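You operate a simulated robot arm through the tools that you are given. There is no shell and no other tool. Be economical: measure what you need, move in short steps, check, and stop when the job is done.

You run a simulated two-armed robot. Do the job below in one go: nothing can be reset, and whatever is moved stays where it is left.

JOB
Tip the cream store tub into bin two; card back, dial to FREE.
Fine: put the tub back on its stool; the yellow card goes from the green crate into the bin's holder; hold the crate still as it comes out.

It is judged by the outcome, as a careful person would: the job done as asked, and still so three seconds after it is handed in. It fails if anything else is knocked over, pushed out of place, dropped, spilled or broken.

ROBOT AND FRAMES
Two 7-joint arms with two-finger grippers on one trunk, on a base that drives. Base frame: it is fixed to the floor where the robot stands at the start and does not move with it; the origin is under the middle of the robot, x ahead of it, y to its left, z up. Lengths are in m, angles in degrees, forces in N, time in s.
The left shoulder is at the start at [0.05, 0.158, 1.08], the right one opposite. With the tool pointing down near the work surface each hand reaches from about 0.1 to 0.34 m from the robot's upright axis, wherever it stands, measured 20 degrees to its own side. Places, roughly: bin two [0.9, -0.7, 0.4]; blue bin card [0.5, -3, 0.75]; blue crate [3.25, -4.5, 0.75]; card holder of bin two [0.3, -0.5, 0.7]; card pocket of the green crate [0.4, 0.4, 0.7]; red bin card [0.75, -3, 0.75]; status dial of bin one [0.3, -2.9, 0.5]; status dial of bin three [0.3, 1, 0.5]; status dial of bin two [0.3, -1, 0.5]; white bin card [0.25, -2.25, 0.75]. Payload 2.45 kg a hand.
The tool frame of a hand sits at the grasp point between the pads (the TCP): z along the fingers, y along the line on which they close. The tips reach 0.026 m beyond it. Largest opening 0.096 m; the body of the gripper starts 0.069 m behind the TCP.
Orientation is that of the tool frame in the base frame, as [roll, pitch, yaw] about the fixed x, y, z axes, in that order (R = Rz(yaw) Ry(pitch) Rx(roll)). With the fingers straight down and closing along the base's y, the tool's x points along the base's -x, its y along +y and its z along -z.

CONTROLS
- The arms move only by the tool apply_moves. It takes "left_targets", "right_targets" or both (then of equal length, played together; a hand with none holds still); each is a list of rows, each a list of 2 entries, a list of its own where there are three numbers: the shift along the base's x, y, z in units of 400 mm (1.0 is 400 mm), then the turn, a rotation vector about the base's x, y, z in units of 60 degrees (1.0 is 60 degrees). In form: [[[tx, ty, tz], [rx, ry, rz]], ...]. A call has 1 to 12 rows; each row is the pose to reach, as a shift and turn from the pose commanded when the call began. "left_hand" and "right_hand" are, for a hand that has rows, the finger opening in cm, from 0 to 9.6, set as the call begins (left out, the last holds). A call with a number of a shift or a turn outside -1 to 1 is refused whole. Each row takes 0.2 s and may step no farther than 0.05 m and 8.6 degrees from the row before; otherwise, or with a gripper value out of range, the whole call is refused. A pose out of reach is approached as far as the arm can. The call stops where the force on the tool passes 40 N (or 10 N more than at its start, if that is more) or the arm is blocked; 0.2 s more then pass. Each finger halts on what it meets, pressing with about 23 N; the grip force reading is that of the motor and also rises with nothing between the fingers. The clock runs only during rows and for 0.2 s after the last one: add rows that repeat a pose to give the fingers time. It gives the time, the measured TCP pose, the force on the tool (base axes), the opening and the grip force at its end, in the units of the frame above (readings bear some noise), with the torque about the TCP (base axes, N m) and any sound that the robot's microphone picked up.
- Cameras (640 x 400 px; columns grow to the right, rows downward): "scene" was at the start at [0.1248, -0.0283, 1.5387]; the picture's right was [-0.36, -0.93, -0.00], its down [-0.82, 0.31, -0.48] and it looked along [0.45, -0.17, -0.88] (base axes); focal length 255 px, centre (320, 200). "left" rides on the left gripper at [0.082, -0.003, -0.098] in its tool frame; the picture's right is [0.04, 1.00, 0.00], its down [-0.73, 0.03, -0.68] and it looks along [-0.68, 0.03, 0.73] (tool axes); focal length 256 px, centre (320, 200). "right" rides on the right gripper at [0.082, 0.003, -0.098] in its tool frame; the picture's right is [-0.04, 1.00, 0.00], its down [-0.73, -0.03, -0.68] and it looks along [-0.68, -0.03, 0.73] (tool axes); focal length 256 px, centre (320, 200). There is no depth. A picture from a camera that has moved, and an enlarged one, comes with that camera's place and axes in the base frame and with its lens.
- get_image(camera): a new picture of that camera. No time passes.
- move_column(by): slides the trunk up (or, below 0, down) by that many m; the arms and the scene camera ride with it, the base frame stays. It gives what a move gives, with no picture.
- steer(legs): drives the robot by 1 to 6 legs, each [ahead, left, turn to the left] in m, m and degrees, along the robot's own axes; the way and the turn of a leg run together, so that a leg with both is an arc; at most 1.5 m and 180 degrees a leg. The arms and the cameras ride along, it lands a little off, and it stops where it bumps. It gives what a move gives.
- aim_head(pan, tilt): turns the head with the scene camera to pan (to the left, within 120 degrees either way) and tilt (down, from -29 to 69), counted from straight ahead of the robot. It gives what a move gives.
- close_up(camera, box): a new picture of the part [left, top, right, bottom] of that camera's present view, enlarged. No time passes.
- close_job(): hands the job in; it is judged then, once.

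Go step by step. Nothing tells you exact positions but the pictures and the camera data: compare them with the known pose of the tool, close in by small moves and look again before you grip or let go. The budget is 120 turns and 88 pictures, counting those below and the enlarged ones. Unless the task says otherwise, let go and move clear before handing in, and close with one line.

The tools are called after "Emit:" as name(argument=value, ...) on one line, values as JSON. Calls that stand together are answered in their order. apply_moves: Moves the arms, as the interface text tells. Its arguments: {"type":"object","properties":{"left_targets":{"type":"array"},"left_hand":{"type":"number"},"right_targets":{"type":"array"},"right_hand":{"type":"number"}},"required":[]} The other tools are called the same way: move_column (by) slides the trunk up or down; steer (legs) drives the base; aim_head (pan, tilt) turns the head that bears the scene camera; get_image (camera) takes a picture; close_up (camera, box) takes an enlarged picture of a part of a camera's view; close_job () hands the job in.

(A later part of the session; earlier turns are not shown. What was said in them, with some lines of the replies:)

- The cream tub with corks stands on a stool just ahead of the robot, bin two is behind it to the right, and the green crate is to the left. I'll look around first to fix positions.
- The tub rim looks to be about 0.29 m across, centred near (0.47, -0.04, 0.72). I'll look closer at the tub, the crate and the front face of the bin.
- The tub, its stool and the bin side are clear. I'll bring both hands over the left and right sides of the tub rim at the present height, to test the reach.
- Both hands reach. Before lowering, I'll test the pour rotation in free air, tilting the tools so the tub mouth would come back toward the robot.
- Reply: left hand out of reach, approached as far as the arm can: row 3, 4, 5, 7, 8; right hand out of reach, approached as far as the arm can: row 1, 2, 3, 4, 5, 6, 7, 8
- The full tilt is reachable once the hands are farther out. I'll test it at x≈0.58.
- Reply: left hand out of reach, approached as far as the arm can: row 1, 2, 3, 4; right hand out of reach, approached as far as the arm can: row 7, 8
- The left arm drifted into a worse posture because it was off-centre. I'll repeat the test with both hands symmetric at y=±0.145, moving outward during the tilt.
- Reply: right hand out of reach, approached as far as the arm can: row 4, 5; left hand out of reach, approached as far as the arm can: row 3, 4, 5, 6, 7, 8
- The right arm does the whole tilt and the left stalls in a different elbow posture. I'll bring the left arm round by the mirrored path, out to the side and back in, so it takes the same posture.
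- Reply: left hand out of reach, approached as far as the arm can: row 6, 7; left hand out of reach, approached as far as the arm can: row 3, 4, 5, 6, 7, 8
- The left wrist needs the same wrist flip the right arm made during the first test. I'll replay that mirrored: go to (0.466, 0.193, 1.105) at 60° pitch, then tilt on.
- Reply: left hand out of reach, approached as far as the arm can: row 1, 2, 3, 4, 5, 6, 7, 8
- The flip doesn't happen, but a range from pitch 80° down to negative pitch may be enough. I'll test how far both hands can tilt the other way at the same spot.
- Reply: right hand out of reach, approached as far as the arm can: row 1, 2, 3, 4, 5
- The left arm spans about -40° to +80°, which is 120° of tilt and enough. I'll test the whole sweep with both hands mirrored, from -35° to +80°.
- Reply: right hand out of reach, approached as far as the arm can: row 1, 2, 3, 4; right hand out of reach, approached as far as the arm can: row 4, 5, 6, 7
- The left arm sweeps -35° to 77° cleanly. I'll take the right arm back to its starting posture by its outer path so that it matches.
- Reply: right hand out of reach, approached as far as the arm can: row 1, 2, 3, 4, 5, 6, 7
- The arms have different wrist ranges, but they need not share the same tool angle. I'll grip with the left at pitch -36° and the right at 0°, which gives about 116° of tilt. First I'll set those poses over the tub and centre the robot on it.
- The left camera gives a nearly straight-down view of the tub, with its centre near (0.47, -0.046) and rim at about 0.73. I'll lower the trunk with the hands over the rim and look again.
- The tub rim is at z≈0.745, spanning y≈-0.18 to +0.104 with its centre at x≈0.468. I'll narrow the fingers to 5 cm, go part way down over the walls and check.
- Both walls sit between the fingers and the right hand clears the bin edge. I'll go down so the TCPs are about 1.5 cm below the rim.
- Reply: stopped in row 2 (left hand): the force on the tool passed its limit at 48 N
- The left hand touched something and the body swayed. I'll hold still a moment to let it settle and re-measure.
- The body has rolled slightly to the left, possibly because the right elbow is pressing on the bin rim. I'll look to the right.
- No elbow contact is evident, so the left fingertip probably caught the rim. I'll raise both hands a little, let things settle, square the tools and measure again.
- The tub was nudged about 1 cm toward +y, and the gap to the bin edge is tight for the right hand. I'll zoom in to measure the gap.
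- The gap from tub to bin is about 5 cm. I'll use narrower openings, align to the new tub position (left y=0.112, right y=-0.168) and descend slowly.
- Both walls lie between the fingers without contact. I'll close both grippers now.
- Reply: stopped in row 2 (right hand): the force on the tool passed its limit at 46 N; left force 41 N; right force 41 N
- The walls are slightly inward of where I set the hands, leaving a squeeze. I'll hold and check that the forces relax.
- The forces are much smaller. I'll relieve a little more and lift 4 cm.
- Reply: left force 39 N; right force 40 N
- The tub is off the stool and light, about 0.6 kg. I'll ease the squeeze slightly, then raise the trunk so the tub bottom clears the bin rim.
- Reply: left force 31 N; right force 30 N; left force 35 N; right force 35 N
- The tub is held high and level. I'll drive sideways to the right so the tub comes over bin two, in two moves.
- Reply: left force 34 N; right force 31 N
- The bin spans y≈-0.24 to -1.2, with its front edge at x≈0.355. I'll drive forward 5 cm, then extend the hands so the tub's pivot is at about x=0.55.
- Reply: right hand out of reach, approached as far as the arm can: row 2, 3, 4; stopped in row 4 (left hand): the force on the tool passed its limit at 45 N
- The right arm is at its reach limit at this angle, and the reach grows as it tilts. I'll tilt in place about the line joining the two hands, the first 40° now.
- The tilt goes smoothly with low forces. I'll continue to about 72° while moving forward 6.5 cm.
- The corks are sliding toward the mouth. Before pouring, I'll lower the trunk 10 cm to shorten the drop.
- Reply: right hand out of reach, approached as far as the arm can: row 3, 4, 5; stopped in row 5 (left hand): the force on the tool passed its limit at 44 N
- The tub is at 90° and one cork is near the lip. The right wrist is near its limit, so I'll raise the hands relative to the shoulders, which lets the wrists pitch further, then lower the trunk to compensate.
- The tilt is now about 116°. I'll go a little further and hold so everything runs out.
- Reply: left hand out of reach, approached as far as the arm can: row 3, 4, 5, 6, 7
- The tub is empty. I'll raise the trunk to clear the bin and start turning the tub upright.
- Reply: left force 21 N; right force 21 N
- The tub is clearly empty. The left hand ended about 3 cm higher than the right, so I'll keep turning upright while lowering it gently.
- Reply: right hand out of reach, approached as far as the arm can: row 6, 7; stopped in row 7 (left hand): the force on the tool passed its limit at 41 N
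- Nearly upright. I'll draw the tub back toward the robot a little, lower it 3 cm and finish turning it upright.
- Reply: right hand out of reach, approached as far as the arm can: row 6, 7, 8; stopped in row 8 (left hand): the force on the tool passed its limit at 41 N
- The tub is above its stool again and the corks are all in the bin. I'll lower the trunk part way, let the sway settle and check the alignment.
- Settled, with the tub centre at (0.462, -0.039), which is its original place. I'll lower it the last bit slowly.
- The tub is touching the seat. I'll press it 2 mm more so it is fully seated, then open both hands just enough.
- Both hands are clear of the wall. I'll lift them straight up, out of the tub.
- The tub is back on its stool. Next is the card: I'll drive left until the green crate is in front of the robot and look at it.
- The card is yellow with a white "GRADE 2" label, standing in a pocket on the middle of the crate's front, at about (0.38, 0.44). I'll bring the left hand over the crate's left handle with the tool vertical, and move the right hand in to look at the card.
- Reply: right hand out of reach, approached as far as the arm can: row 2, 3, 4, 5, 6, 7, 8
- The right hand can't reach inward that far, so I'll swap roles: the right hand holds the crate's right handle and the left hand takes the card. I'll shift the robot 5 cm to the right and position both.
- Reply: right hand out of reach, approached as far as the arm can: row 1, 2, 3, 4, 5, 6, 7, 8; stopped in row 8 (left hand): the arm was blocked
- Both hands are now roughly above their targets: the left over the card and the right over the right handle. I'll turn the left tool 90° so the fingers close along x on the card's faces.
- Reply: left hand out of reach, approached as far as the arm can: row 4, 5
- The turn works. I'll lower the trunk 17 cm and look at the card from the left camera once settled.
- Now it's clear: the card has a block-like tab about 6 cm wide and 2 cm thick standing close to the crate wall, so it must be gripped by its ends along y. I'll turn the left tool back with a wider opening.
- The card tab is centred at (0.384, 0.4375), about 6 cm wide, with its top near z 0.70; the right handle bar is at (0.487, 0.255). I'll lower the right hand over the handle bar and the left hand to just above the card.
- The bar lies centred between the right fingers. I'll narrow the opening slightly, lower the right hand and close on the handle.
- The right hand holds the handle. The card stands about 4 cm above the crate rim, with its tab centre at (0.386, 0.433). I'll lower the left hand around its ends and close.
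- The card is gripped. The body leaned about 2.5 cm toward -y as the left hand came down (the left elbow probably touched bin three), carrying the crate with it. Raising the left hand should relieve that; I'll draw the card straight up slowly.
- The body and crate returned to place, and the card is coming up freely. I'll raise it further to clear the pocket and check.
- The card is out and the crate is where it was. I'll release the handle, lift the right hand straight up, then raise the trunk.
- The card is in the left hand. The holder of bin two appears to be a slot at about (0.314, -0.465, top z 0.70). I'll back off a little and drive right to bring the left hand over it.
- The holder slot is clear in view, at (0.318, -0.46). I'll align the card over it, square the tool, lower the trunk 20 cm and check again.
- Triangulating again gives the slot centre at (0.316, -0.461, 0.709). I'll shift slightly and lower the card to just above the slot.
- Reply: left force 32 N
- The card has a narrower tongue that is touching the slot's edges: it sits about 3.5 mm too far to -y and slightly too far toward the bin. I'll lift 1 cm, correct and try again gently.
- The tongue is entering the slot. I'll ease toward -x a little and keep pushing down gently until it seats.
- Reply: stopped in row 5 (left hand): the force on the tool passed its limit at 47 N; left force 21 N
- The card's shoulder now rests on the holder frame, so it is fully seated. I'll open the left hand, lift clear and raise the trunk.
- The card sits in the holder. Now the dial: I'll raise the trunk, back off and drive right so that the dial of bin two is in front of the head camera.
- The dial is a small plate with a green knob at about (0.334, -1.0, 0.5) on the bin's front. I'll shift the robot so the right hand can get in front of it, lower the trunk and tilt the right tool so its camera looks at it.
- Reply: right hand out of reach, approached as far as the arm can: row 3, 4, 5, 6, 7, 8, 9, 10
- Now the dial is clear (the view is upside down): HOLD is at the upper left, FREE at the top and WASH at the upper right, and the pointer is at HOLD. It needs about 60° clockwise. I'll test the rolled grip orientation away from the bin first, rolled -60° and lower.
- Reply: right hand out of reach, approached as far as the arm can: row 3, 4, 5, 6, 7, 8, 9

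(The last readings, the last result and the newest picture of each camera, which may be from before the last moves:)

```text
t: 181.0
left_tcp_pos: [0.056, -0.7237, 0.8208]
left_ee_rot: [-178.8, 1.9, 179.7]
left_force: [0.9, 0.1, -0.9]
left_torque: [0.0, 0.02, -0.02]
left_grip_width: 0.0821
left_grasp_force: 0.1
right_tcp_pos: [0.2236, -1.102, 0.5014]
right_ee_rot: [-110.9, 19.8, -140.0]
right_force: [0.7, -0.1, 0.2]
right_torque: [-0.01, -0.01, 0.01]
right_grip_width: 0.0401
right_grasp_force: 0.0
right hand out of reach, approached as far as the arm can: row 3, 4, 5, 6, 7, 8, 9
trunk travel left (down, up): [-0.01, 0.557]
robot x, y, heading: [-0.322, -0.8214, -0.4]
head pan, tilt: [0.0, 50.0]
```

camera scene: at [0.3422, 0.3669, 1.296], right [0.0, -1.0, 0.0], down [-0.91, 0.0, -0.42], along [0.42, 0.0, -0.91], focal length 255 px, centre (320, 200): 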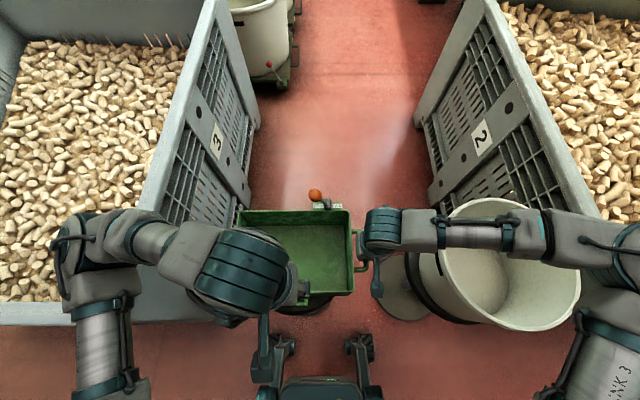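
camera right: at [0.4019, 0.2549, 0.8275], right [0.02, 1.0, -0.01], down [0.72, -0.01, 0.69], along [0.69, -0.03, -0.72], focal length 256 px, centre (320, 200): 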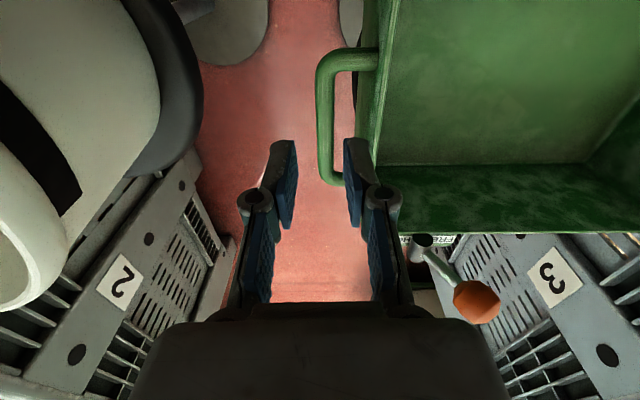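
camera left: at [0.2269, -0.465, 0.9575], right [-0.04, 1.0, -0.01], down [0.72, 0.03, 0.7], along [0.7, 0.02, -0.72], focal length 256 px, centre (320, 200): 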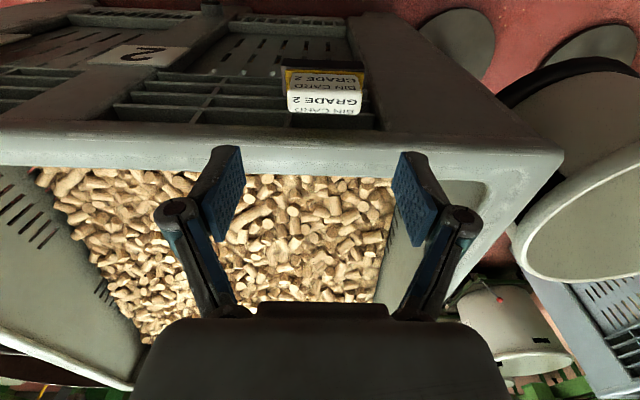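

The orientation is reachable at a position farther out to the right (0.546, -0.28 from the robot). I'll test turning +60° there with the position held.

Emit:
apply_moves(right_targets=[[[0, 0, 0], [0.125, 0, 0]], [[0, 0, 0], [0.25, 0, 0]], [[0, 0, 0], [0.375, 0, 0]], [[0, 0, 0], [0.5, 0, 0]], [[0, 0, 0], [0.625, 0, 0]], [[0, 0, 0], [0.75, 0, 0]], [[0, 0, 0], [0.875, 0, 0]], [[0, 0, 0], [1, 0, 0]]])

Emit:
apply_moves(right_targets=[[[0, 0, 0], [-0.125, 0, 0]], [[0, 0, 0], [-0.25, 0, 0]], [[0, 0, 0], [-0.375, 0, 0]], [[0, 0, 0], [-0.5, 0, 0]], [[0, 0, 0], [-0.625, 0, 0]], [[0, 0, 0], [-0.75, 0, 0]], [[0, 0, 0], [-0.875, 0, 0]], [[0, 0, 0], [-1, 0, 0]], [[0, 0, 0], [-1, 0, 0]]])

```text
t: 182.8
left_tcp_pos: [0.0554, -0.7263, 0.8218]
left_ee_rot: [-178.9, 1.9, 179.5]
left_force: [0.1, -0.4, 0.6]
left_torque: [0.0, 0.0, 0.01]
left_grip_width: 0.0817
left_grasp_force: 0.1
right_tcp_pos: [0.2238, -1.1034, 0.4977]
right_ee_rot: [-178.4, 43.9, -179.8]
right_force: [0.5, -0.2, -0.3]
right_torque: [0.02, -0.02, -0.01]
right_grip_width: 0.0399
right_grasp_force: 0.0
trunk travel left (down, up): [-0.01, 0.557]
robot x, y, heading: [-0.324, -0.8166, 0.0]
head pan, tilt: [0.0, 50.0]
```

```text
t: 184.8
left_tcp_pos: [0.0563, -0.7259, 0.8223]
left_ee_rot: [-178.9, 2.0, 179.5]
left_force: [-1.3, 0.2, -0.2]
left_torque: [-0.01, 0.01, -0.01]
left_grip_width: 0.082
left_grasp_force: 0.0
right_tcp_pos: [0.2216, -1.1058, 0.5005]
right_ee_rot: [-110.9, 20.0, -140.1]
right_force: [-0.4, 0.8, 0.3]
right_torque: [0.0, -0.03, -0.01]
right_grip_width: 0.0402
right_grasp_force: 0.0
right hand out of reach, approached as far as the arm can: row 8, 9
trunk travel left (down, up): [-0.01, 0.557]
robot x, y, heading: [-0.3209, -0.8189, 0.0]
head pan, tilt: [0.0, 50.0]
```

The turn works there. I'll now shift the robot so that this hand pose lines up with the knob axis, let it settle and check with the right camera.

Emit:
steer(legs=[[0.02, 0.104, 0]])

Emit:
apply_moves(right_targets=[[[0, 0, 0], [0, 0, 0]], [[0, 0, 0], [0, 0, 0]], [[0, 0, 0], [0, 0, 0]], [[0, 0, 0], [0, 0, 0]], [[0, 0, 0], [0, 0, 0]], [[0, 0, 0], [0, 0, 0]], [[0, 0, 0], [0, 0, 0]], [[0, 0, 0], [0, 0, 0]], [[0, 0, 0], [0, 0, 0]], [[0, 0, 0], [0, 0, 0]]])

```text
t: 186.0
left_tcp_pos: [0.0753, -0.6466, 0.8243]
left_ee_rot: [179.9, 1.8, 179.3]
left_force: [-0.3, -1.4, 0.0]
left_torque: [0.02, -0.05, -0.02]
left_grip_width: 0.0821
left_grasp_force: 0.1
right_tcp_pos: [0.2413, -1.022, 0.4925]
right_ee_rot: [-111.9, 20.6, -140.6]
right_force: [-0.2, -1.5, 0.6]
right_torque: [0.08, 0.0, 0.14]
right_grip_width: 0.04
right_grasp_force: 0.2
trunk travel left (down, up): [-0.01, 0.557]
robot x, y, heading: [-0.2988, -0.7245, -0.4]
head pan, tilt: [0.0, 50.0]
```

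```text
t: 188.2
left_tcp_pos: [0.0714, -0.6379, 0.8254]
left_ee_rot: [-179.2, 2.3, 179.1]
left_force: [-0.7, -0.1, -0.6]
left_torque: [0.06, 0.0, -0.02]
left_grip_width: 0.082
left_grasp_force: 0.0
right_tcp_pos: [0.2393, -1.0186, 0.5024]
right_ee_rot: [-110.8, 20.3, -140.3]
right_force: [-0.9, 0.6, -1.1]
right_torque: [0.0, 0.04, 0.08]
right_grip_width: 0.0401
right_grasp_force: 0.1
trunk travel left (down, up): [-0.01, 0.557]
robot x, y, heading: [-0.3023, -0.728, -0.2]
head pan, tilt: [0.0, 50.0]
```

Emit:
apply_moves(right_targets=[[[0.02, 0.02, 0.002], [0, 0, 0]], [[0.04, 0.0425, 0.004], [0, 0, 0]], [[0.04, 0.0425, 0.004], [0, 0, 0]], [[0.04, 0.0425, 0.004], [0, 0, 0]], [[0.04, 0.0425, 0.004], [0, 0, 0]], [[0.04, 0.0425, 0.004], [0, 0, 0]]])

Emit:
get_image(camera="right")

```text
t: 189.6
left_tcp_pos: [0.0706, -0.6291, 0.8247]
left_ee_rot: [-178.8, 2.2, 179.2]
left_force: [-0.7, -0.8, 0.9]
left_torque: [0.05, 0.01, 0.0]
left_grip_width: 0.0817
left_grasp_force: 0.1
right_tcp_pos: [0.2565, -1.0064, 0.5093]
right_ee_rot: [-110.7, 20.0, -140.1]
right_force: [-0.7, 0.5, -0.2]
right_torque: [0.02, 0.01, 0.03]
right_grip_width: 0.0401
right_grasp_force: 0.0
right hand out of reach, approached as far as the arm can: row 1, 2, 3, 4, 5, 6
trunk travel left (down, up): [-0.01, 0.557]
robot x, y, heading: [-0.2996, -0.7274, -0.3]
head pan, tilt: [0.0, 50.0]
```

```text
1 pictures are left
camera right: at [0.13, -0.9918, 0.5125], right [0.05, 0.5, -0.86], down [0.06, 0.86, 0.5], along [1.0, -0.07, 0.01], focal length 256 px, centre (320, 200)
```

right: 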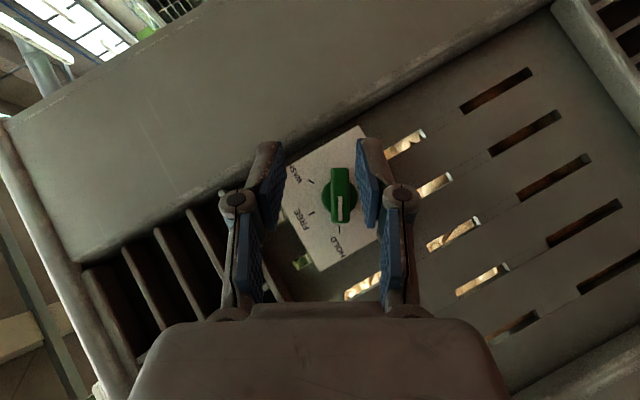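

The view shows the fingers straddling the knob bar with the grip orientation matching; it needs about 1 cm of shift across. I'll correct and move part way in.

Emit:
apply_moves(right_targets=[[[0.015, 0.007, -0.012], [0, 0, 0]], [[0.03, 0.014, -0.024], [0, 0, 0]], [[0.05, 0.014, -0.024], [0, 0, 0]], [[0.065, 0.014, -0.024], [0, 0, 0]], [[0.065, 0.014, -0.024], [0, 0, 0]], [[0.065, 0.014, -0.024], [0, 0, 0]]])

```text
t: 191.0
left_tcp_pos: [0.0708, -0.6253, 0.8238]
left_ee_rot: [-178.6, 2.1, 179.4]
left_force: [-0.3, -0.2, -0.5]
left_torque: [0.01, 0.0, -0.01]
left_grip_width: 0.082
left_grasp_force: 0.1
right_tcp_pos: [0.2835, -1.0047, 0.5093]
right_ee_rot: [-110.5, 19.9, -140.0]
right_force: [0.5, -0.5, 0.4]
right_torque: [0.02, 0.02, -0.01]
right_grip_width: 0.0403
right_grasp_force: 0.1
right hand out of reach, approached as far as the arm can: row 1, 2, 3, 4, 5, 6
trunk travel left (down, up): [-0.01, 0.557]
robot x, y, heading: [-0.2993, -0.7242, -0.1]
head pan, tilt: [0.0, 50.0]
```

Emit:
move_column(by=-0.01)

Emit:
apply_moves(right_targets=[[[0, 0, 0], [0, 0, 0]], [[0, 0.004, 0], [0, 0, 0]], [[0, 0.008, 0], [0, 0, 0]], [[0, 0.008, 0], [0, 0, 0]], [[0, 0.008, 0], [0, 0, 0]]])

```text
t: 191.6
left_tcp_pos: [0.0695, -0.6258, 0.8141]
left_ee_rot: [-178.6, 2.4, 179.4]
left_force: [-0.4, -0.4, 1.3]
left_torque: [0.01, -0.02, 0.0]
left_grip_width: 0.082
left_grasp_force: 0.0
right_tcp_pos: [0.2835, -1.004, 0.4991]
right_ee_rot: [-110.4, 20.1, -140.0]
right_force: [0.5, 0.0, -0.3]
right_torque: [0.0, 0.03, -0.02]
right_grip_width: 0.0399
right_grasp_force: 0.1
trunk travel left (down, up): [0.0, 0.567]
robot x, y, heading: [-0.3009, -0.7247, -0.4]
head pan, tilt: [0.0, 50.0]
```

```text
t: 192.8
left_tcp_pos: [0.0716, -0.6267, 0.8141]
left_ee_rot: [-178.6, 2.3, 179.4]
left_force: [0.5, -0.1, 0.3]
left_torque: [-0.01, -0.01, 0.01]
left_grip_width: 0.0822
left_grasp_force: 0.0
right_tcp_pos: [0.2835, -1.0022, 0.4999]
right_ee_rot: [-110.4, 19.9, -140.1]
right_force: [0.1, 0.4, 0.3]
right_torque: [0.02, -0.02, 0.0]
right_grip_width: 0.0402
right_grasp_force: 0.1
trunk travel left (down, up): [0.0, 0.567]
robot x, y, heading: [-0.3019, -0.7262, 0.0]
head pan, tilt: [0.0, 50.0]
```

Aligned on the knob axis. I'll move in slowly toward it.

Emit:
apply_moves(right_targets=[[[0.015, 0, 0], [0, 0, 0]], [[0.03, 0, 0], [0, 0, 0]], [[0.045, 0, 0], [0, 0, 0]], [[0.06, 0, 0], [0, 0, 0]], [[0.068, 0, 0], [0, 0, 0]], [[0.068, 0, 0], [0, 0, 0]]])

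```text
t: 194.2
left_tcp_pos: [0.0712, -0.6261, 0.8145]
left_ee_rot: [-178.6, 2.1, 179.3]
left_force: [0.2, 0.0, -0.8]
left_torque: [-0.04, 0.01, -0.03]
left_grip_width: 0.0818
left_grasp_force: 0.1
right_tcp_pos: [0.3101, -1.0032, 0.4981]
right_ee_rot: [-110.5, 20.0, -140.1]
right_force: [1.0, 0.2, -0.5]
right_torque: [0.01, -0.02, 0.02]
right_grip_width: 0.0399
right_grasp_force: 0.0
trunk travel left (down, up): [0.0, 0.567]
robot x, y, heading: [-0.303, -0.7276, -0.2]
head pan, tilt: [0.0, 50.0]
```

Emit:
apply_moves(right_targets=[[[0, 0, 0], [0, 0, 0]], [[0, 0, 0], [0, 0, 0]], [[0, 0, 0], [0, 0, 0]]], right_hand=0.3)

```text
t: 195.0
left_tcp_pos: [0.0708, -0.6261, 0.8137]
left_ee_rot: [-178.6, 2.2, 179.3]
left_force: [-0.2, 0.9, -0.2]
left_torque: [-0.01, 0.0, -0.02]
left_grip_width: 0.0819
left_grasp_force: 0.1
right_tcp_pos: [0.3104, -1.0028, 0.4984]
right_ee_rot: [-110.6, 20.0, -140.0]
right_force: [-2.3, 3.3, -4.9]
right_torque: [0.48, 0.0, 0.59]
right_grip_width: 0.014
right_grasp_force: 40.2
trunk travel left (down, up): [0.0, 0.567]
robot x, y, heading: [-0.3033, -0.7265, -0.2]
head pan, tilt: [0.0, 50.0]
```

The knob is gripped (14 mm). I'll turn it 60° clockwise toward FREE.

Emit:
apply_moves(right_targets=[[[0, 0.001, 0.001], [0.125, 0, 0]], [[0, 0.001, 0.001], [0.25, 0, 0]], [[0, 0.001, 0.001], [0.375, 0, 0]], [[0, 0.001, 0.001], [0.5, 0, 0]], [[0, 0.001, 0.001], [0.625, 0, 0]], [[0, 0.001, 0.001], [0.75, 0, 0]], [[0, 0.001, 0.001], [0.875, 0, 0]], [[0, 0.001, 0.001], [1, 0, 0]], [[0, 0.001, 0.001], [1, 0, 0]]])

```text
t: 197.0
left_tcp_pos: [0.0722, -0.6236, 0.8127]
left_ee_rot: [-178.6, 2.1, 179.4]
left_force: [-0.2, -0.6, -0.1]
left_torque: [0.02, -0.01, 0.03]
left_grip_width: 0.0817
left_grasp_force: 0.1
right_tcp_pos: [0.3112, -0.9997, 0.4977]
right_ee_rot: [-177.7, 43.7, -179.5]
right_force: [-10.5, 23.4, -23.4]
right_torque: [-0.1, 0.0, 0.83]
right_grip_width: 0.014
right_grasp_force: 40.2
trunk travel left (down, up): [0.0, 0.567]
robot x, y, heading: [-0.2995, -0.7272, -0.2]
head pan, tilt: [0.0, 50.0]
```

The turn is done. I'll open, back straight out, and use the last picture to check the dial.

Emit:
apply_moves(right_targets=[[[0, 0, 0], [0, 0, 0]], [[0, 0, 0], [0, 0, 0]], [[0, 0, 0], [0, 0, 0]], [[-0.03, 0, 0], [0, 0, 0]], [[-0.07, 0, 0], [0, 0, 0]], [[-0.11, 0, 0.01], [0, 0, 0]], [[-0.16, 0, 0.02], [0, 0, 0]], [[-0.2, 0, 0.04], [0, 0, 0]]], right_hand=4)

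Emit:
get_image(camera="right")

```text
t: 198.8
left_tcp_pos: [0.071, -0.6263, 0.8137]
left_ee_rot: [-178.7, 2.4, 179.4]
left_force: [-0.2, 0.4, -0.2]
left_torque: [-0.04, 0.02, -0.02]
left_grip_width: 0.082
left_grasp_force: 0.1
right_tcp_pos: [0.2336, -1.002, 0.5158]
right_ee_rot: [-177.6, 43.9, -179.7]
right_force: [0.2, -0.1, 0.4]
right_torque: [0.0, -0.03, 0.01]
right_grip_width: 0.04
right_grasp_force: 0.1
trunk travel left (down, up): [0.0, 0.567]
robot x, y, heading: [-0.3009, -0.7253, -0.4]
head pan, tilt: [0.0, 50.0]
```

```text
0 pictures are left
camera right: at [0.1049, -0.9964, 0.531], right [0.05, 1.0, 0.0], down [0.06, 0.0, 1.0], along [1.0, -0.05, -0.06], focal length 256 px, centre (320, 200)
```

right: 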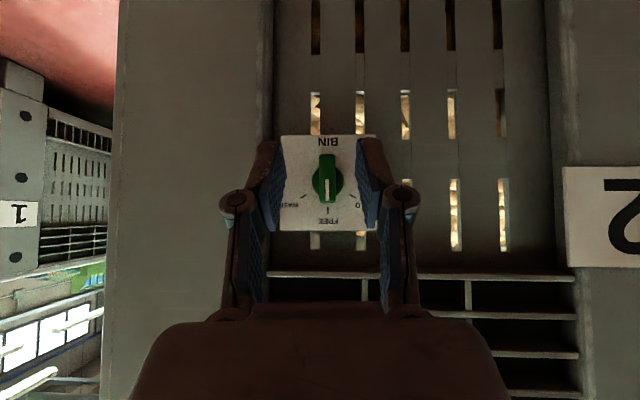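

The pointer stands at FREE, the card is in bin two's holder, the empty tub is on its stool, and both hands are clear. I'll hand the job in.

Emit:
close_job()

```text
The job is handed in.
```

The tub is emptied into bin two and back on its stool, the yellow card is in bin two's holder, and the dial is at FREE. On the way I nudged the tub about 1 cm, and the green crate shifted about 2.5 cm before coming back to its place.
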